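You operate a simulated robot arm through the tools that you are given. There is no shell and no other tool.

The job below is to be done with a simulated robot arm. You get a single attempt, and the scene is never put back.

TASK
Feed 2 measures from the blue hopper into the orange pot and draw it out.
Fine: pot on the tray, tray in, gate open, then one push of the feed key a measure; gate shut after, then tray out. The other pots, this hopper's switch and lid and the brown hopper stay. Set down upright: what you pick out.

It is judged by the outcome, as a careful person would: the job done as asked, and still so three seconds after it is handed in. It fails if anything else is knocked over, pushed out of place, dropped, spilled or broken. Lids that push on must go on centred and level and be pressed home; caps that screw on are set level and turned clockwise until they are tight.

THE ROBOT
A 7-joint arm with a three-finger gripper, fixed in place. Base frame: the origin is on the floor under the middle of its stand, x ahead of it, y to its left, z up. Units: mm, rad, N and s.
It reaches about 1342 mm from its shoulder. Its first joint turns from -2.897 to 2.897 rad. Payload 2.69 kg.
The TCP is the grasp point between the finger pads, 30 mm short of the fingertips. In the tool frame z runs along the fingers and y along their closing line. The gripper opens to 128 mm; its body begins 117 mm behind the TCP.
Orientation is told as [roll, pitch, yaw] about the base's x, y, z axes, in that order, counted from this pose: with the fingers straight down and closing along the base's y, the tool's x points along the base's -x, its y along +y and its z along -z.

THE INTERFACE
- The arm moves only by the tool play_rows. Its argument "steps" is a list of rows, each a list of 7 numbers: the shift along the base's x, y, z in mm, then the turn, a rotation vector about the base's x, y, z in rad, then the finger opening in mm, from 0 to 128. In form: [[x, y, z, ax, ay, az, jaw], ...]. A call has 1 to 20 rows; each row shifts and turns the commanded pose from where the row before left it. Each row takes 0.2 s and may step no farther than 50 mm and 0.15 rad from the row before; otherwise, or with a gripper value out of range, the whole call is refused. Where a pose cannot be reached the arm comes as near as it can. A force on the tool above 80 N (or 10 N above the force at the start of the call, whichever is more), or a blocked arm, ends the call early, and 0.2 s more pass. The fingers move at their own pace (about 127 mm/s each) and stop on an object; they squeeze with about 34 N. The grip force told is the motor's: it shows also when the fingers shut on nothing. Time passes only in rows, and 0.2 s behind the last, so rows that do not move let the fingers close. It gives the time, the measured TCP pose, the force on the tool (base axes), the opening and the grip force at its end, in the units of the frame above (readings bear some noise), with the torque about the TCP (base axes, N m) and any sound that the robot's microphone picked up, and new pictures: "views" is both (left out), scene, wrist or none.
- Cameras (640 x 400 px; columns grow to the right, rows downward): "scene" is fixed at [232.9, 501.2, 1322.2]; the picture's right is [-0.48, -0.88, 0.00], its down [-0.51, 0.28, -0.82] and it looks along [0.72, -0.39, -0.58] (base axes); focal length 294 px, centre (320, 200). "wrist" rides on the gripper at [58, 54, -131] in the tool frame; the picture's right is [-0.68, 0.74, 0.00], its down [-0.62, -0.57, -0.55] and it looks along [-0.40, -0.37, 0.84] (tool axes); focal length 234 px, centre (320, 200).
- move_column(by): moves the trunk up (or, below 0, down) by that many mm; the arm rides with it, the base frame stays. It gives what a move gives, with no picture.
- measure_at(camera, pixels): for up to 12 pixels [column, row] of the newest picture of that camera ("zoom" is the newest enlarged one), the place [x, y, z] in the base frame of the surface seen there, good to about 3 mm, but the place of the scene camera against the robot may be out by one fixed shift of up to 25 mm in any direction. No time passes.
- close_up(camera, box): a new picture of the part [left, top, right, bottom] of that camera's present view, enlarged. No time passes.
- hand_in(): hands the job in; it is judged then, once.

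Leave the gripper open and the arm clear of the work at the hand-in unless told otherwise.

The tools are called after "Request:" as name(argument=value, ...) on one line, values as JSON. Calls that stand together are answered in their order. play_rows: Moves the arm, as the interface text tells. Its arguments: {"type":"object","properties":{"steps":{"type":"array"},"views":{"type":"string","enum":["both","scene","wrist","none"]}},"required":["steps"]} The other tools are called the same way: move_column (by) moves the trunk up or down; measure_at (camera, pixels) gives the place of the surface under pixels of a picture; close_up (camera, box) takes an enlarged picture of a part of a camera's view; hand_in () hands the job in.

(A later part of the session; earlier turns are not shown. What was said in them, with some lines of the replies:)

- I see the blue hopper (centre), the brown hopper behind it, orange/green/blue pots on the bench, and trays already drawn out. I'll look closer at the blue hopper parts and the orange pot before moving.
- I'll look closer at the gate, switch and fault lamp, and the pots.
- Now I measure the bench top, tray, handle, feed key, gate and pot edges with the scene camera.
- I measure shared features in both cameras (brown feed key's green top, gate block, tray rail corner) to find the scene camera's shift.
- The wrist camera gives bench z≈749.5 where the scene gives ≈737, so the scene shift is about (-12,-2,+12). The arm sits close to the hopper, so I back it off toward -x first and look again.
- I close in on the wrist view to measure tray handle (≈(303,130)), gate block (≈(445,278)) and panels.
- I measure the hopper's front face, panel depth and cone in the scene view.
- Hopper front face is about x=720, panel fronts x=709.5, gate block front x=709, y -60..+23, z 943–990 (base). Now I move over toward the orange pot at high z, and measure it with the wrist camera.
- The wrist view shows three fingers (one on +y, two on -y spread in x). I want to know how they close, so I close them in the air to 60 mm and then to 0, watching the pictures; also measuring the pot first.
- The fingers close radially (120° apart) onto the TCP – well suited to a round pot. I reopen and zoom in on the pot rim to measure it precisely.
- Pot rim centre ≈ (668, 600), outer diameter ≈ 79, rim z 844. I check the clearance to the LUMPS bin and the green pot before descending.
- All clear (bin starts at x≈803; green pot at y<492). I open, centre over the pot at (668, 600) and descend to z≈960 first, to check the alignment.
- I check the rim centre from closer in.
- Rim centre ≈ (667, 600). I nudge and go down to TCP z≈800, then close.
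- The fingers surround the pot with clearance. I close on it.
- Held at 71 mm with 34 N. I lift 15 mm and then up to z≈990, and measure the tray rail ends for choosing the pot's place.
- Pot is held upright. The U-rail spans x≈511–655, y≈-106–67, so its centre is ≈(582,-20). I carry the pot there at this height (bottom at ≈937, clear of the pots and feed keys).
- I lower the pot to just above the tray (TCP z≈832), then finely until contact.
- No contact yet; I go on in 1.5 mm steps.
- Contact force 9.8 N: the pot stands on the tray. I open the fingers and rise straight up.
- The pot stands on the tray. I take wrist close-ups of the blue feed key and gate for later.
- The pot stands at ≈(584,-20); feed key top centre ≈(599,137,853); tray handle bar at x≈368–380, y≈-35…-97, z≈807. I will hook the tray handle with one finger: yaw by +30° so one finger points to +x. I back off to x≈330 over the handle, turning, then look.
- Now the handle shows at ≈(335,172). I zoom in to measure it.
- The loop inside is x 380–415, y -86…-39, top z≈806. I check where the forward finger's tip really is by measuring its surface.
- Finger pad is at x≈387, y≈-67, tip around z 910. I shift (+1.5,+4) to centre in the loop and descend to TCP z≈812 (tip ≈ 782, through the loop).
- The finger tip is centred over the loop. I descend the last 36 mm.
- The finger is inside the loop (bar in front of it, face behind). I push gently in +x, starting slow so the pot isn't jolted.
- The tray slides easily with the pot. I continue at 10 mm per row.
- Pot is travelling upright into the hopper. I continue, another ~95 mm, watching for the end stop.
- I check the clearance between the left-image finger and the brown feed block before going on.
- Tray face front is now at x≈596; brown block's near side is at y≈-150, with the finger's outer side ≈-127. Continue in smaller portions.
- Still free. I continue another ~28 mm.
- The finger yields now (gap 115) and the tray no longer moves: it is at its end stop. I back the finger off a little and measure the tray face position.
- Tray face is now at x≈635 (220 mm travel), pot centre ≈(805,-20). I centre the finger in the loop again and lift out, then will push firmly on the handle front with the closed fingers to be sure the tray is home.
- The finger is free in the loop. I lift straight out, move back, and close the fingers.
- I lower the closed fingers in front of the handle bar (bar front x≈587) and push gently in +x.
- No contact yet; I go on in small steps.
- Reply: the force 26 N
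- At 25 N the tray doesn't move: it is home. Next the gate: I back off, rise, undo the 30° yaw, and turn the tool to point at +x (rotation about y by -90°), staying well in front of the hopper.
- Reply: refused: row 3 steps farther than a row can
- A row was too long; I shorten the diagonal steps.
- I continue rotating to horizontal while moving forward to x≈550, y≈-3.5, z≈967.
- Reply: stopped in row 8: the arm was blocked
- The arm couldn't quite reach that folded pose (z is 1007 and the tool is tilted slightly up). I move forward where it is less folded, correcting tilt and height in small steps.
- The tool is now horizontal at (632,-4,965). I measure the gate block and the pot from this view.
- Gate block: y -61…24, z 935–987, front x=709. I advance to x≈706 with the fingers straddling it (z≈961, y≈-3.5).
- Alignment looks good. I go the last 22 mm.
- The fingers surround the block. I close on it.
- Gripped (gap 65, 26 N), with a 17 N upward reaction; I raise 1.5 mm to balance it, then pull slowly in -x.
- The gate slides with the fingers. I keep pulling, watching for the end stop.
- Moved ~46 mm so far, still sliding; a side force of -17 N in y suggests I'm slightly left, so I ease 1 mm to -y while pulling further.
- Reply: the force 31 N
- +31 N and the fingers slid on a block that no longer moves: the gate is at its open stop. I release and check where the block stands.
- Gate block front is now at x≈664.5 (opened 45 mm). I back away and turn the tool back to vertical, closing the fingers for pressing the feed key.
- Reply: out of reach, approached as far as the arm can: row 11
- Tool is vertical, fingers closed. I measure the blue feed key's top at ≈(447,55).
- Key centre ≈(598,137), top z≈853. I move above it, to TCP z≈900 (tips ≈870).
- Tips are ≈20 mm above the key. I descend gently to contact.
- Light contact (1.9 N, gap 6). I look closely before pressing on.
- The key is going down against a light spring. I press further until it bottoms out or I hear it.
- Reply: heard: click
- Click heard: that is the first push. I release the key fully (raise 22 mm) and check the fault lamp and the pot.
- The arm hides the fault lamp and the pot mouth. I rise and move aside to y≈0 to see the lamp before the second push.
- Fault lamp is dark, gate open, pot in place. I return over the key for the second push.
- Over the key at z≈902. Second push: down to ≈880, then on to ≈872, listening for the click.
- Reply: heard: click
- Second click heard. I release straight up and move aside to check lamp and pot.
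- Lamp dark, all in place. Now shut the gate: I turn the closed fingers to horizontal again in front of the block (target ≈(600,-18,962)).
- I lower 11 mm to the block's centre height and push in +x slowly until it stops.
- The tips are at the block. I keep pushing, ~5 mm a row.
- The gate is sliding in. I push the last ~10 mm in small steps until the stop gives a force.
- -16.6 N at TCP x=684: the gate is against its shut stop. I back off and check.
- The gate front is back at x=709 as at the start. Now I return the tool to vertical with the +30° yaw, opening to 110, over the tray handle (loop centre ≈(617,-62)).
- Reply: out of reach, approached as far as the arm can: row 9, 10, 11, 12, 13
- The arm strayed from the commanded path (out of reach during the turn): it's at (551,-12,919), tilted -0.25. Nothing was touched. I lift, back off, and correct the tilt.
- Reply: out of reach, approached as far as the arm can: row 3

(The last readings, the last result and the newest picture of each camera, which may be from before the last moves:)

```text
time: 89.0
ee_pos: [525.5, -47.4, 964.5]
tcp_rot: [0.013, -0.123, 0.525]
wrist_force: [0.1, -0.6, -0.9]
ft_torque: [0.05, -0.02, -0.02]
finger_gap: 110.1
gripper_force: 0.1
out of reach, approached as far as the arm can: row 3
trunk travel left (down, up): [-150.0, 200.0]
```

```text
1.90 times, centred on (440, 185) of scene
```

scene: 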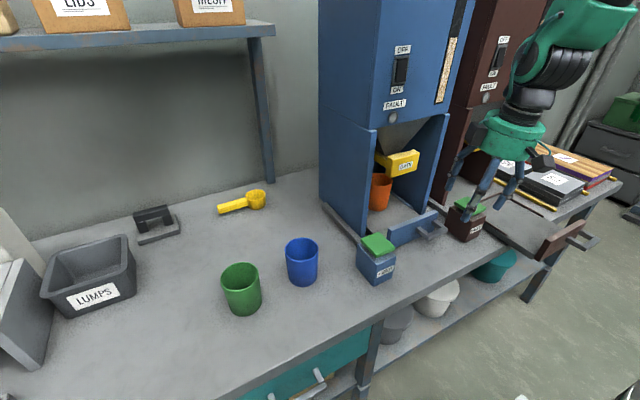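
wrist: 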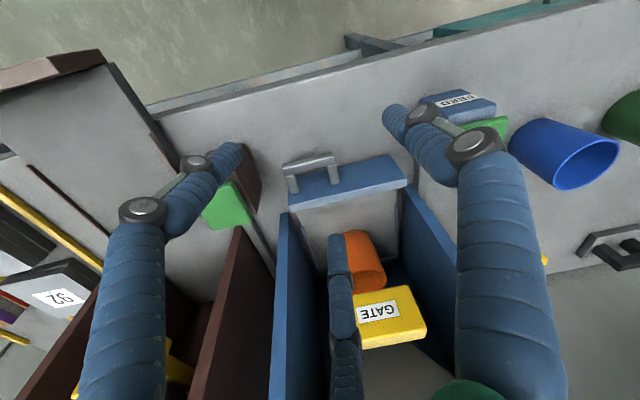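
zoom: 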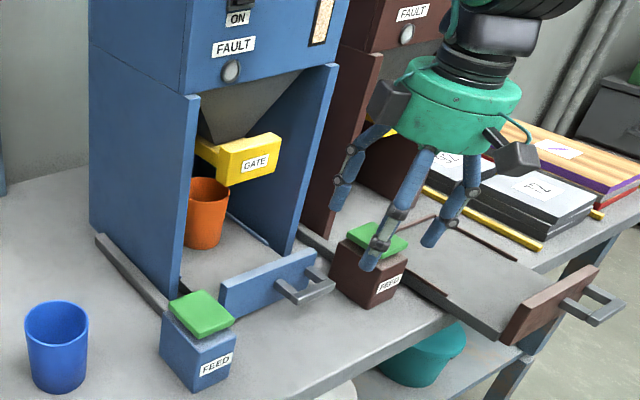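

Still 0.123 rad of tilt. I back out to x≈440, where the vertical pose was fine before, while correcting.

Request:
play_rows(steps=[[-30, -5, 0, 0, 0, 0, 110], [-30, -5, 0, 0, 0, 0, 110], [-20, -4, 0, -0.0365, 0.05, 0, 110], [0, 0, 0, -0.0365, 0.05, 0, 110], [0, 0, 0, 0, 0, 0, 110]])

```text
time: 90.2
ee_pos: [454.9, -59.5, 964.5]
tcp_rot: [0.01, -0.094, 0.523]
wrist_force: [1.0, -1.0, -0.3]
ft_torque: [-0.02, 0.06, 0.04]
finger_gap: 110.0
gripper_force: 0.1
out of reach, approached as far as the arm can: row 3, 4
trunk travel left (down, up): [-150.0, 200.0]
```

scene: 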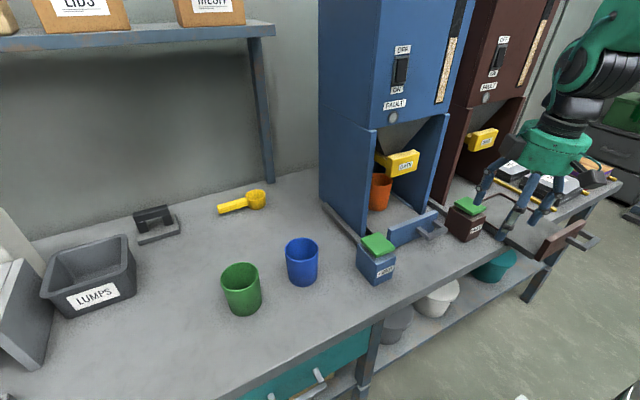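
wrist: 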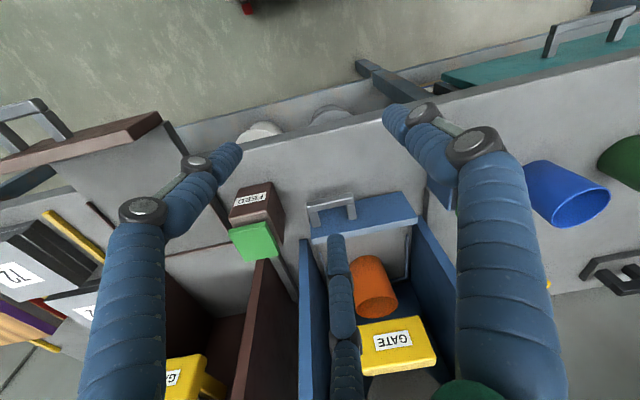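

A wrist joint seems to be near a limit in this posture; 0.094 rad of tilt is left. I go lower and forward (still above the handle), and try to remove the tilt there.

Request:
play_rows(steps=[[20, -1, -25, 0, 0, 0, 110], [20, -1, -25, 0, 0, 0, 110], [10, 0, -20, -0.028, 0.038, 0, 110], [0, 0, -5, -0.028, 0.038, 0, 110], [0, 0, 0, 0, 0, 0, 110]])

```text
time: 91.4
ee_pos: [501.4, -62.2, 903.6]
tcp_rot: [0.009, -0.072, 0.524]
wrist_force: [-0.3, -0.2, -0.1]
ft_torque: [-0.01, 0.06, 0.01]
finger_gap: 110.1
gripper_force: 0.0
out of reach, approached as far as the arm can: row 3, 4
trunk travel left (down, up): [-150.0, 200.0]
```

scene: 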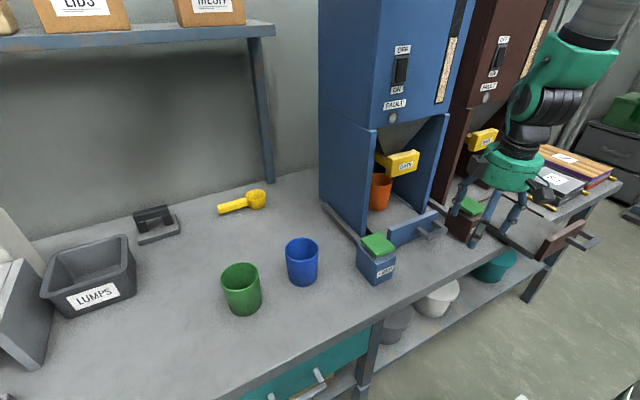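
wrist: 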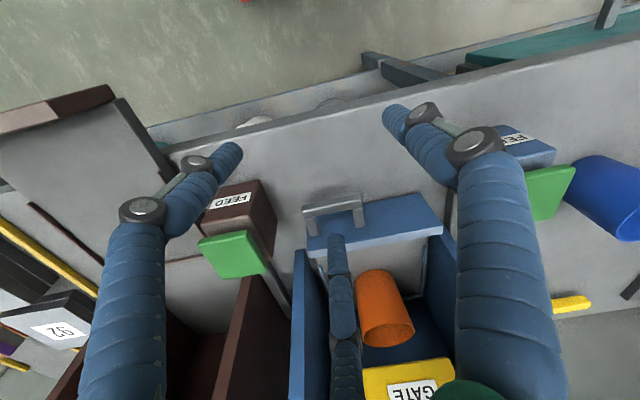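

Tilt is down to 0.072 rad, good enough for hooking. I move forward over the loop at z≈865 and check the finger against the loop.

Request:
play_rows(steps=[[20, 0, -10, 0, 0, 0, 110], [20, 0, -15, 0, 0, 0, 110], [11, 0, -13, 0, 0, 0, 110], [0, 0, 0, 0, 0, 0, 110]])

Request:
close_up(camera="wrist", box=[260, 170, 420, 290])

```text
time: 92.4
ee_pos: [551.8, -61.1, 865.8]
tcp_rot: [0.009, -0.07, 0.524]
wrist_force: [-0.7, -0.3, 0.0]
ft_torque: [0.0, 0.02, 0.03]
finger_gap: 110.0
gripper_force: 0.1
trunk travel left (down, up): [-150.0, 200.0]
```

scene: 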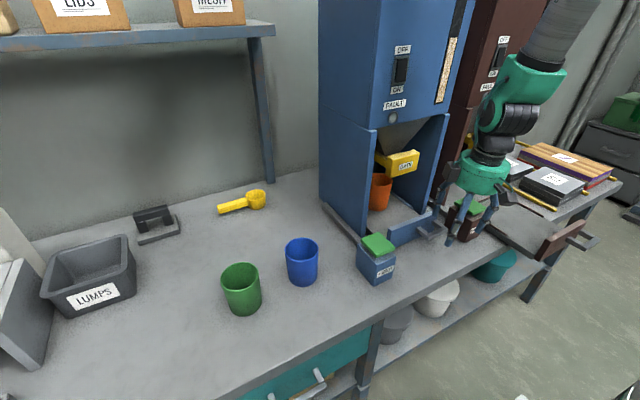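
wrist: 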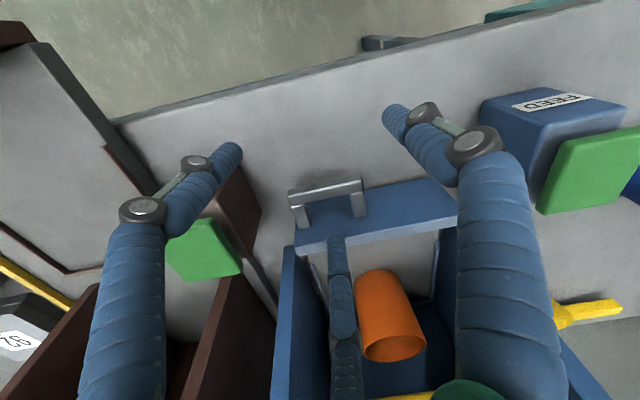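

```text
3.33 times, centred on (340, 230) of wrist
```

zoom: 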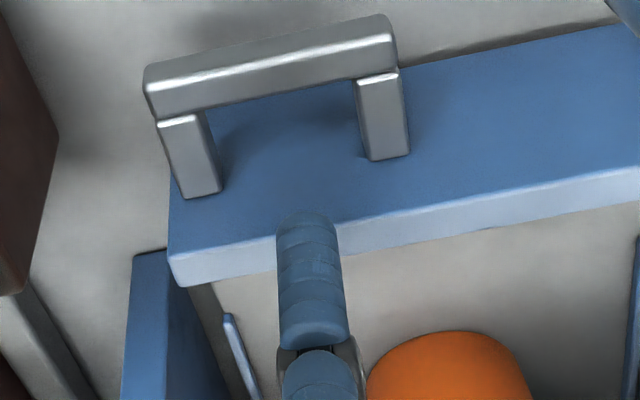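

I measure the bar, standoffs and the finger tip in this view.

Request:
measure_at(camera="zoom", pixels=[[270, 70], [270, 92], [190, 185], [385, 150], [180, 125], [380, 90], [300, 220], [320, 225], [310, 260], [300, 150], [340, 180], [290, 300]])

```text
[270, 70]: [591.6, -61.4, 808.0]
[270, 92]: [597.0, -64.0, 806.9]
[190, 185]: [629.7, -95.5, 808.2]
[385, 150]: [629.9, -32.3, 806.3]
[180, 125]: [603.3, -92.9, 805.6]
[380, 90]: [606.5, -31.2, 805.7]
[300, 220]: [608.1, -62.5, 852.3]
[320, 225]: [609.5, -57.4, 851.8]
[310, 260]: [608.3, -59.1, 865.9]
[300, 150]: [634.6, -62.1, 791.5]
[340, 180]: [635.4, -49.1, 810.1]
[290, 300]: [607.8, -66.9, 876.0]
```

Finger tip at (608.5,-61), centred in the loop (x 600–635, y -86…-39). I descend into it.

Request:
play_rows(steps=[[0, 0, -12, 0, 0, 0, 110], [0, 0, -13, 0, 0, 0, 110], [0, 0, -13, 0, 0, 0, 110], [0, 0, -12, 0, 0, 0, 110], [0, 0, 0, 0, 0, 0, 110]])

Request:
close_up(camera="wrist", box=[260, 170, 420, 290])

```text
time: 93.6
ee_pos: [551.4, -60.9, 815.8]
tcp_rot: [0.009, -0.073, 0.524]
wrist_force: [0.6, 0.0, -0.1]
ft_torque: [0.01, 0.03, 0.01]
finger_gap: 109.9
gripper_force: 0.0
trunk travel left (down, up): [-150.0, 200.0]
```

scene: 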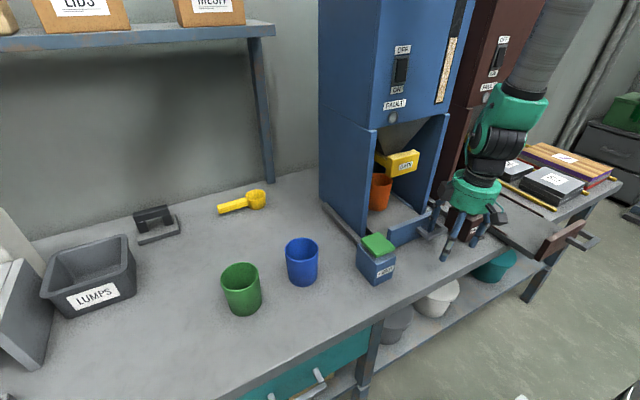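
wrist: 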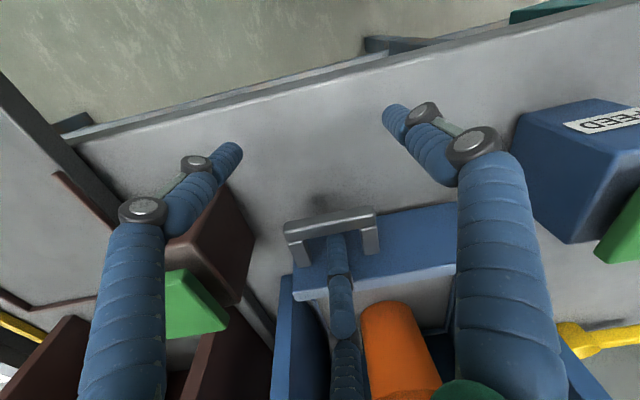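

```text
3.33 times, centred on (340, 230) of wrist
```

zoom: 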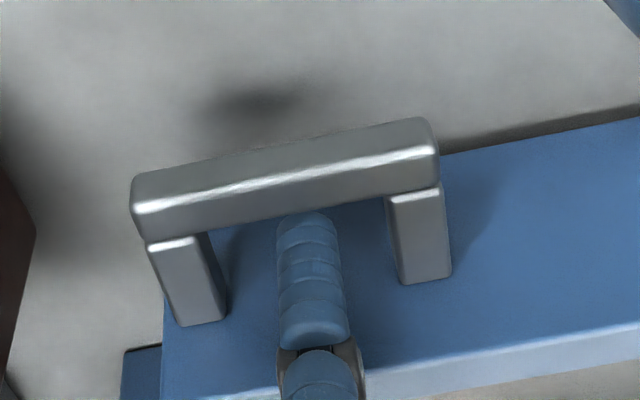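

The finger is in the loop; I lower 6 mm more for a secure hook, then pull slowly in -x.

Request:
play_rows(steps=[[0, 0, -6, 0, 0, 0, 110], [-3, 0, 0, 0, 0, 0, 110], [-3, 0, 0, 0, 0, 0, 110], [-3, 0, 0, 0, 0, 0, 110], [-4, 0, 0, 0, 0, 0, 110], [-5, 0, 0, 0, 0, 0, 110], [-6, 0, 0, 0, 0, 0, 110], [-6, 0, 0, 0, 0, 0, 110], [-4, 0, 0, 0, 0, 0, 110], [0, 0, 0, 0, 0, 0, 110]])

Request:
close_up(camera="scene", box=[340, 110, 540, 290])

```text
time: 95.8
ee_pos: [516.8, -60.7, 807.9]
tcp_rot: [0.009, -0.07, 0.523]
wrist_force: [0.0, -0.5, -0.5]
ft_torque: [-0.03, 0.02, 0.0]
finger_gap: 110.4
gripper_force: 0.1
trunk travel left (down, up): [-150.0, 200.0]
```

scene: 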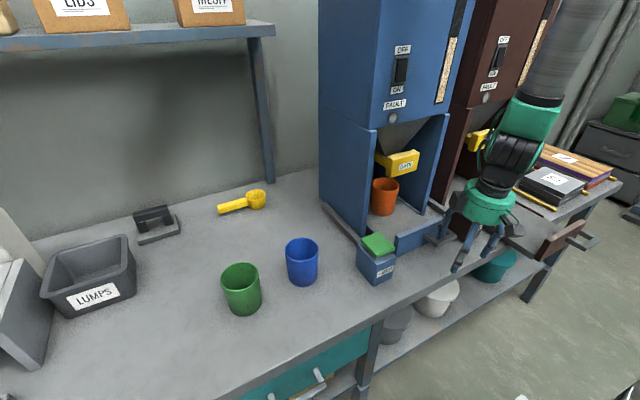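
wrist: 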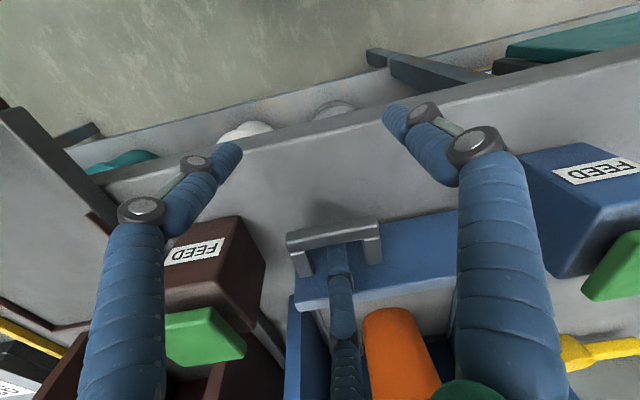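

```text
2.22 times, centred on (440, 200) of scene
```

zoom: 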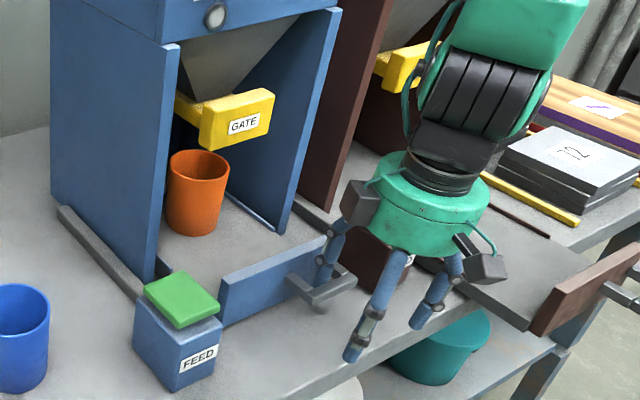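

The tray comes out with the pot upright. I continue at 8–10 mm per row.

Request:
play_rows(steps=[[-4, 0, 0, 0, 0, 0, 110], [-7, 0, 0, 0, 0, 0, 110], [-9, 0, 0, 0, 0, 0, 110], [-10, 0, 0, 0, 0, 0, 110], [-10, 0, 0, 0, 0, 0, 110], [-10, 0, 0, 0, 0, 0, 110], [-10, 0, 0, 0, 0, 0, 110], [-10, 0, 0, 0, 0, 0, 110], [-10, 0, 0, 0, 0, 0, 110], [-10, 0, 0, 0, 0, 0, 110], [-8, 0, 0, 0, 0, 0, 110], [-5, 0, 0, 0, 0, 0, 110], [-3, 0, 0, 0, 0, 0, 110], [0, 0, 0, 0, 0, 0, 110]])

```text
time: 98.8
ee_pos: [411.2, -62.1, 809.5]
tcp_rot: [0.008, -0.071, 0.523]
wrist_force: [0.7, 0.4, 0.4]
ft_torque: [0.0, -0.06, 0.05]
finger_gap: 110.8
gripper_force: 0.6
trunk travel left (down, up): [-150.0, 200.0]
```

scene: 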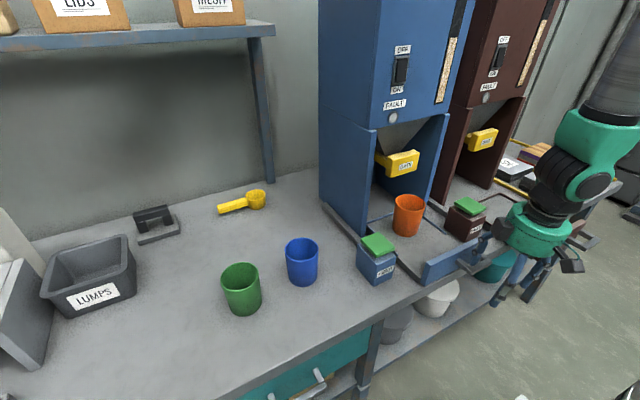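
wrist: 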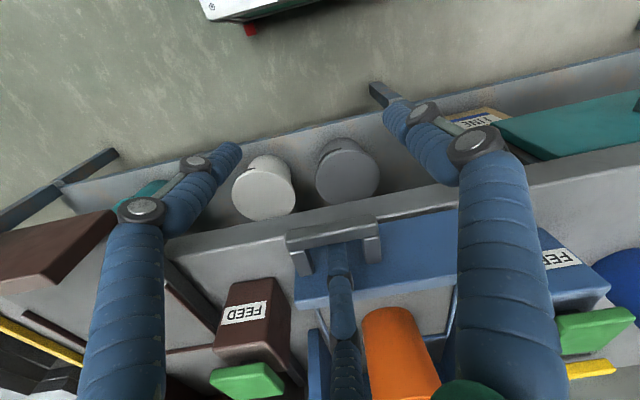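

Well underway (pot in view, upright). I continue the remaining ~85 mm, slowing near the end.

Request:
play_rows(steps=[[-4, 0, 0, 0, 0, 0, 110], [-7, 0, 0, 0, 0, 0, 110], [-9, 0, 0, 0, 0, 0, 110], [-10, 0, 0, 0, 0, 0, 110], [-10, 0, 0, 0, 0, 0, 110], [-10, 0, 0, 0, 0, 0, 110], [-8, 0, 0, 0, 0, 0, 110], [-6, 0, 0, 0, 0, 0, 110], [-5, 0, 0, 0, 0, 0, 110], [-4, 0, 0, 0, 0, 0, 110], [0, 0, 0, 0, 0, 0, 110]])

```text
time: 101.2
ee_pos: [338.0, -61.1, 809.6]
tcp_rot: [0.01, -0.069, 0.523]
wrist_force: [1.1, 0.4, 0.4]
ft_torque: [0.0, -0.02, 0.01]
finger_gap: 110.8
gripper_force: 0.1
trunk travel left (down, up): [-150.0, 200.0]
```

scene: 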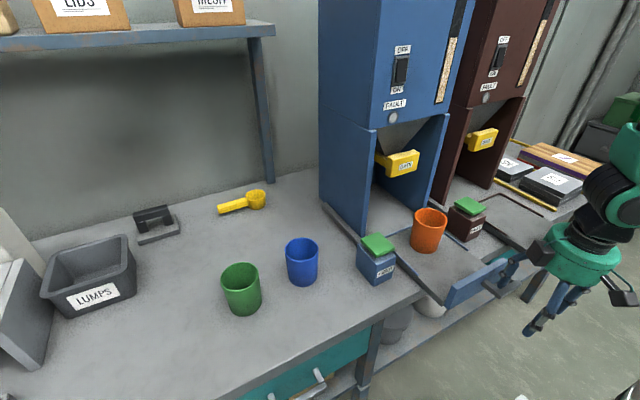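
wrist: 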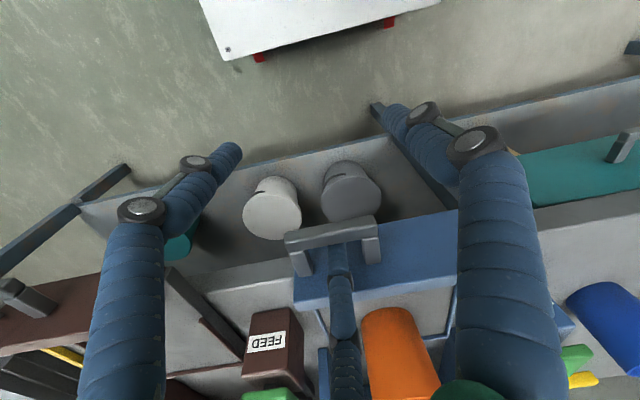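

Nearly out. I take the last ~14 mm slowly, watching for the out stop.

Request:
play_rows(steps=[[-3, 0, 0, 0, 0, 0, 110], [-4, 0, 0, 0, 0, 0, 110], [-3, 0, 0, 0, 0, 0, 110], [-2, 0, 0, 0, 0, 0, 110], [0, 0, 0, 0, 0, 0, 110]], views="wrist")

Request:
close_up(camera="wrist", box=[260, 190, 480, 350])

Request:
measure_at(camera="wrist", pixels=[[430, 250], [440, 240], [330, 230], [300, 235], [360, 225], [400, 280], [305, 270], [372, 245]])

```text
time: 102.4
ee_pos: [325.8, -60.9, 810.1]
tcp_rot: [0.007, -0.073, 0.524]
wrist_force: [1.9, -1.2, -0.3]
ft_torque: [0.0, 0.01, -0.02]
finger_gap: 110.7
gripper_force: 0.7
trunk travel left (down, up): [-150.0, 200.0]
```

wrist: 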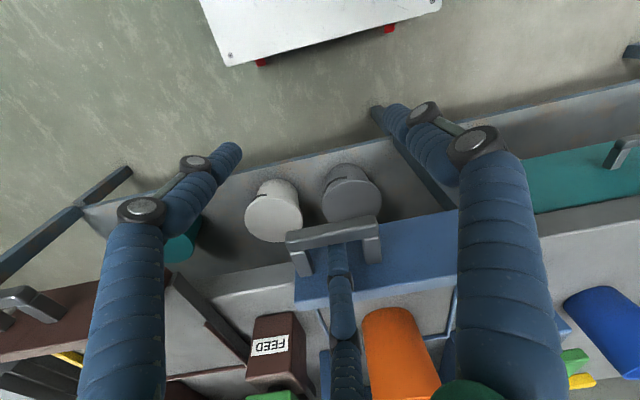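

```text
2.50 times, centred on (370, 270) of wrist
```

zoom: 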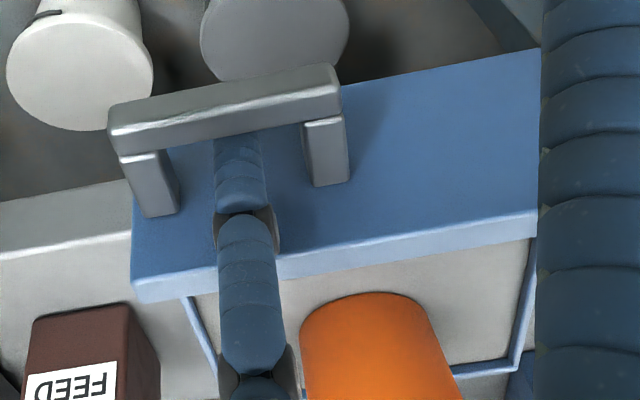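

```text
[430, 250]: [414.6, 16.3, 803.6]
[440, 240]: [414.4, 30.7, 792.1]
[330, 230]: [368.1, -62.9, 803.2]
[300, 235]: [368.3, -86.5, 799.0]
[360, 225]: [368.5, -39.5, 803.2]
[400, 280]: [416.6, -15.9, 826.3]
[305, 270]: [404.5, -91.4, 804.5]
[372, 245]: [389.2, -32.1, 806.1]
```

The tray face is at x≈414.5, same as at the start. I pull 4 mm more to confirm it's against its out stop.

Request:
play_rows(steps=[[-2, 0, 0, 0, 0, 0, 110], [-2, 0, 0, 0, 0, 0, 110], [0, 0, 0, 0, 0, 0, 110]], views="wrist")

Request:
measure_at(camera="wrist", pixels=[[430, 250], [440, 240], [330, 230], [300, 235], [360, 225], [400, 280]])

```text
time: 103.2
ee_pos: [322.4, -61.3, 809.0]
tcp_rot: [0.01, -0.072, 0.524]
wrist_force: [11.9, -1.0, -5.5]
ft_torque: [-0.05, 0.27, -0.08]
finger_gap: 116.1
gripper_force: 4.5
trunk travel left (down, up): [-150.0, 200.0]
```

wrist: 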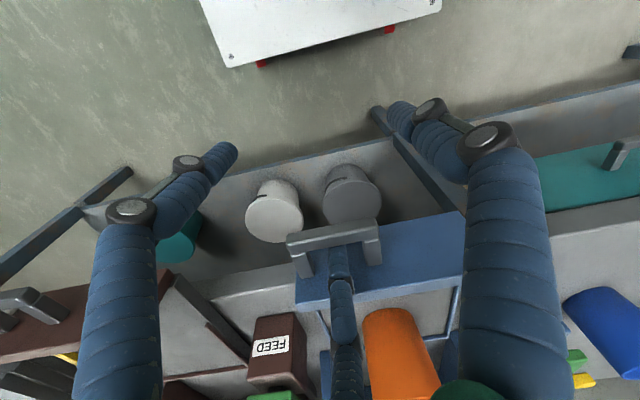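

```text
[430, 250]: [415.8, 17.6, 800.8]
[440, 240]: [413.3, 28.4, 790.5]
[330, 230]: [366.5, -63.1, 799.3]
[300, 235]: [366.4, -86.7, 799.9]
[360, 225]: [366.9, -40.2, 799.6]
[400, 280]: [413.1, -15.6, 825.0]
```

11.9 N: the tray is against its out stop. I centre the finger in the loop and lift out.

Request:
play_rows(steps=[[4, 0, 0, 0, 0, 0, 110], [4, 0, 0, 0, 0, 0, 110], [2, 0, 0, 0, 0, 0, 110], [0, 0, 0, 0, 0, 0, 110], [0, 0, 10, 0, 0, 0, 110], [0, 0, 20, 0, 0, 0, 110], [0, 0, 30, 0, 0, 0, 110], [0, 0, 40, 0, 0, 0, 110], [0, 0, 40, 0, 0, 0, 110], [0, 0, 0, 0, 0, 0, 110]])

Request:
close_up(camera="wrist", box=[220, 130, 480, 350])

Request:
close_up(camera="scene", box=[380, 190, 480, 270])

```text
time: 105.4
ee_pos: [336.3, -52.6, 926.1]
tcp_rot: [0.027, -0.1, 0.463]
wrist_force: [-2.1, -1.2, 0.1]
ft_torque: [0.1, -0.25, 0.26]
finger_gap: 110.0
gripper_force: 0.1
out of reach, approached as far as the arm can: row 8, 9
trunk travel left (down, up): [-150.0, 200.0]
```

scene: 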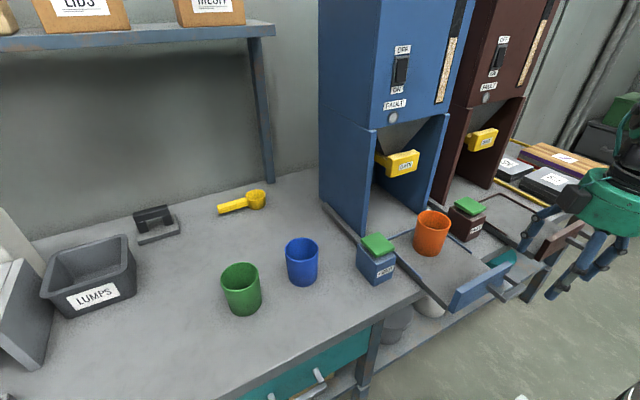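
wrist: 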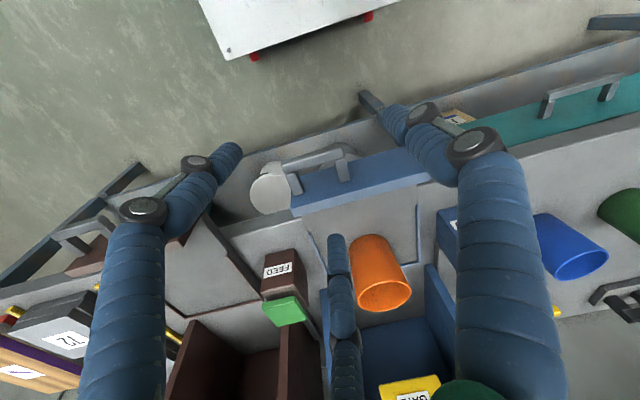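

```text
1.82 times, centred on (350, 240) of wrist
```

zoom: 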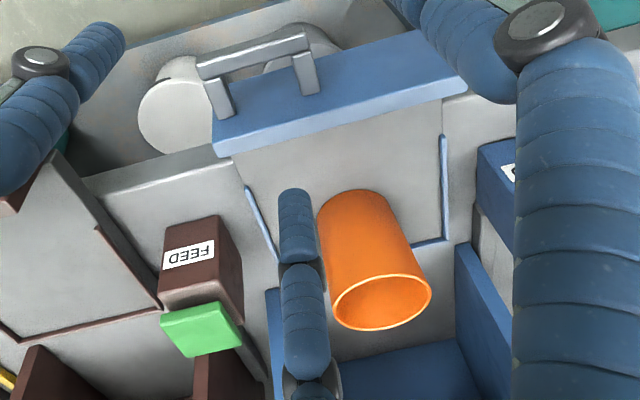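

```text
5.00 times, centred on (430, 230) of scene
```

zoom: 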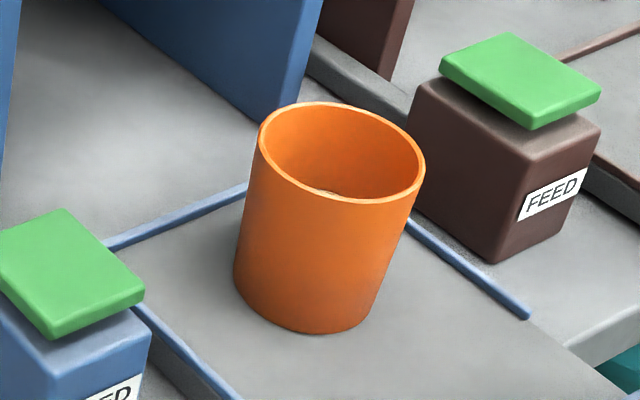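

Something shows inside the pot. I want to look into it from above, so I move forward at height (TCP ≈(510,-45,980)), well over the rim (870).

Request:
play_rows(steps=[[20, 0, 20, 0, 0, 0, 110], [30, 0, 20, 0, 0, 0, 110], [40, 0, 10, 0, 0, 0, 110], [40, 0, 5, 0, 0, 0, 110], [40, 5, 0, 0, 0, 0, 110], [0, 0, 0, 0, 0, 0, 110]])

Request:
close_up(camera="wrist", box=[280, 140, 440, 280])

```text
time: 106.8
ee_pos: [458.7, -34.5, 968.3]
tcp_rot: [0.0, -0.147, 0.528]
wrist_force: [0.6, -0.1, -0.1]
ft_torque: [-0.01, 0.07, 0.0]
finger_gap: 110.0
gripper_force: 0.1
out of reach, approached as far as the arm can: row 3, 4
trunk travel left (down, up): [-150.0, 200.0]
```

scene: 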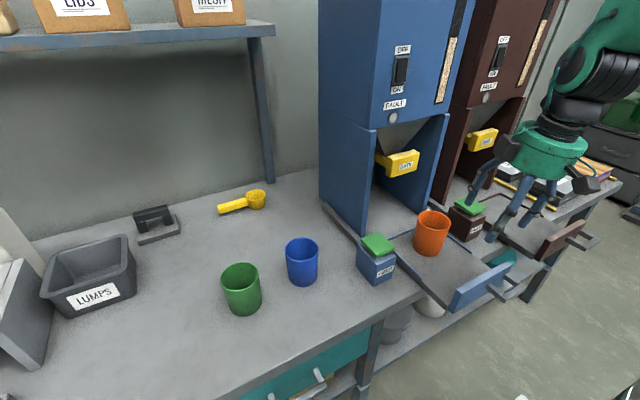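
wrist: 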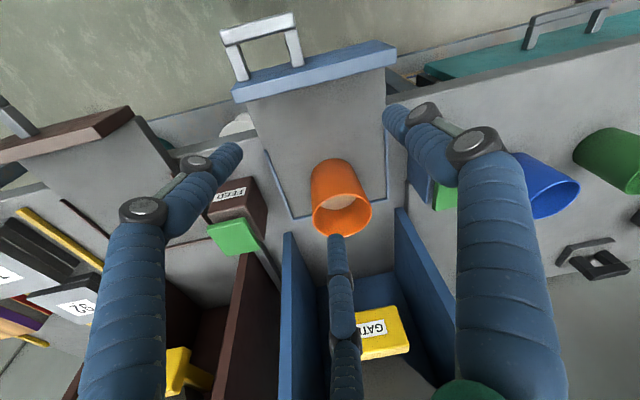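

```text
2.86 times, centred on (360, 210) of wrist
```

zoom: 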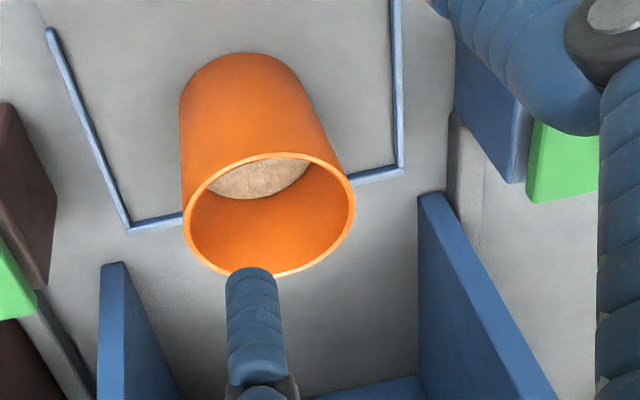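

Grain is visible in the pot. I measure its level and look around for spills.

Request:
measure_at(camera="zoom", pixels=[[240, 175], [270, 170], [250, 190], [290, 178], [270, 240], [190, 240], [340, 170], [260, 157], [150, 120], [330, 130]])

Request:
close_up(camera="scene", box=[310, 60, 490, 300])

Request:
close_up(camera="scene", box=[340, 130, 460, 240])

```text
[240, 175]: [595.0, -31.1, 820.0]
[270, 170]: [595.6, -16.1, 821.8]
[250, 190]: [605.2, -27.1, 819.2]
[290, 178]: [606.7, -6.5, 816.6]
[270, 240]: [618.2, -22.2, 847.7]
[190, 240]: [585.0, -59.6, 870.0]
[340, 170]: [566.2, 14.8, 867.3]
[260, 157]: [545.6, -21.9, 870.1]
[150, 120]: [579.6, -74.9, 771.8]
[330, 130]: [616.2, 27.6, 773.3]
```

```text
1.67 times, centred on (400, 180) of scene
```

zoom: 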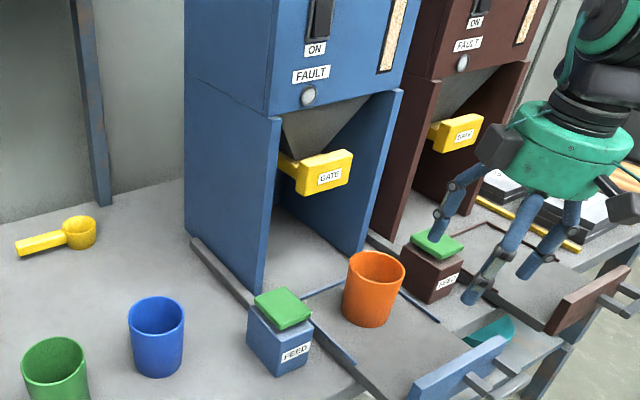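

```text
3.64 times, centred on (400, 185) of scene
```

zoom: 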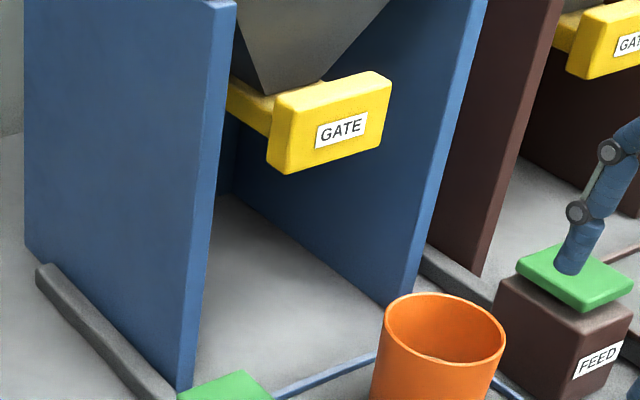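

Grain level is ≈819 over a floor of ≈778 – content is in the pot, no spill on the tray, gate shut, lamp dark. I draw the arm up and back clear of the work with the gripper open.

Request:
play_rows(steps=[[-10, 0, 20, 0, 0, 0, 120], [-15, 0, 25, 0, 0, 0, 120], [-15, 0, 25, 0, 0, 0, 120], [-15, 0, 25, 0, 0, 0, 120], [0, 0, 0, 0, 0, 0, 120]])

Request:
close_up(camera="scene", box=[340, 60, 560, 300])

```text
time: 108.0
ee_pos: [413.4, -35.9, 1044.3]
tcp_rot: [0.007, -0.155, 0.528]
wrist_force: [0.3, 1.0, -0.3]
ft_torque: [-0.02, 0.04, -0.02]
finger_gap: 119.9
gripper_force: 0.0
out of reach, approached as far as the arm can: row 4
trunk travel left (down, up): [-150.0, 200.0]
```

scene: 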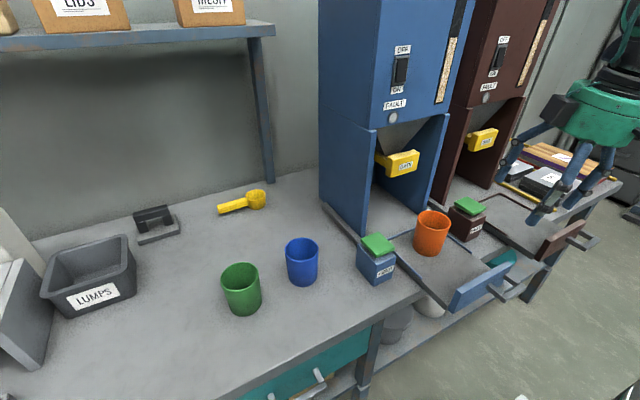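
wrist: 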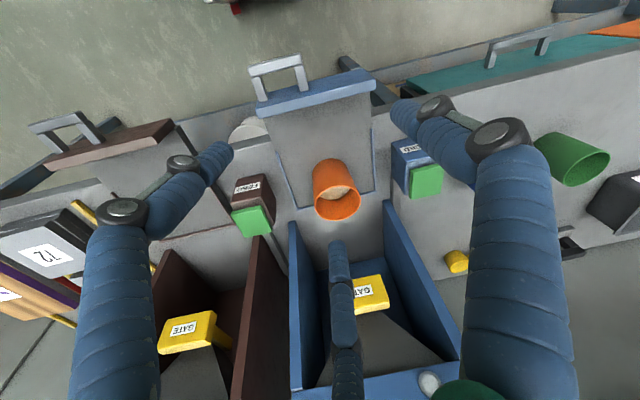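

```text
1.67 times, centred on (450, 180) of scene
```

zoom: 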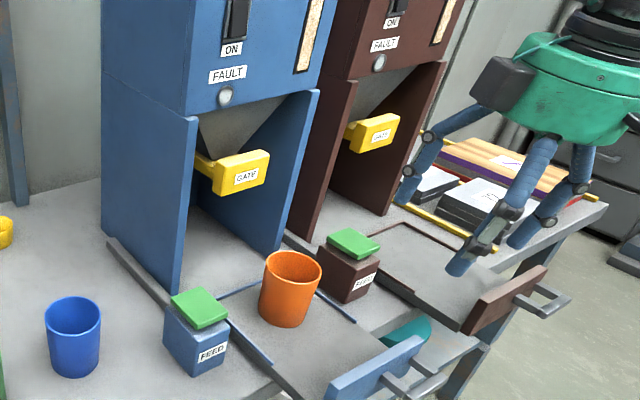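

The pot stands upright on the drawn-out tray with two measures in it. The gate is shut, the other pots, switch, lid and brown hopper are untouched, and the arm is clear with the gripper open. I hand the job in.

Request:
hand_in()

```text
The job is handed in.
```

The orange pot was fed from the blue hopper and drawn out on its tray. The job is handed in; I haven't seen the judgement.

- **Feeding:** I put the pot on the tray, pushed the tray in to its stop and opened the gate. Then I pushed the feed key twice, and each push gave one click.
- **Pot contents:** Grain fills the pot to about 41 mm above its floor. I couldn't see the individual measures fall, so the count of two rests on the two clicks.
- **Gate and tray:** The gate is shut and back where it started. The tray is out against its stop.
- **The rest:** The fault lamp stayed dark each time I checked it, and I saw no spill. The other pots, this hopper's switch and lid, and the brown hopper were left alone.

While turning back from the gate, the arm reached a joint limit and drifted off its path, dropping lower than intended. It touched nothing, and I backed it out before drawing out the tray. The arm is now clear of the work with the gripper open.
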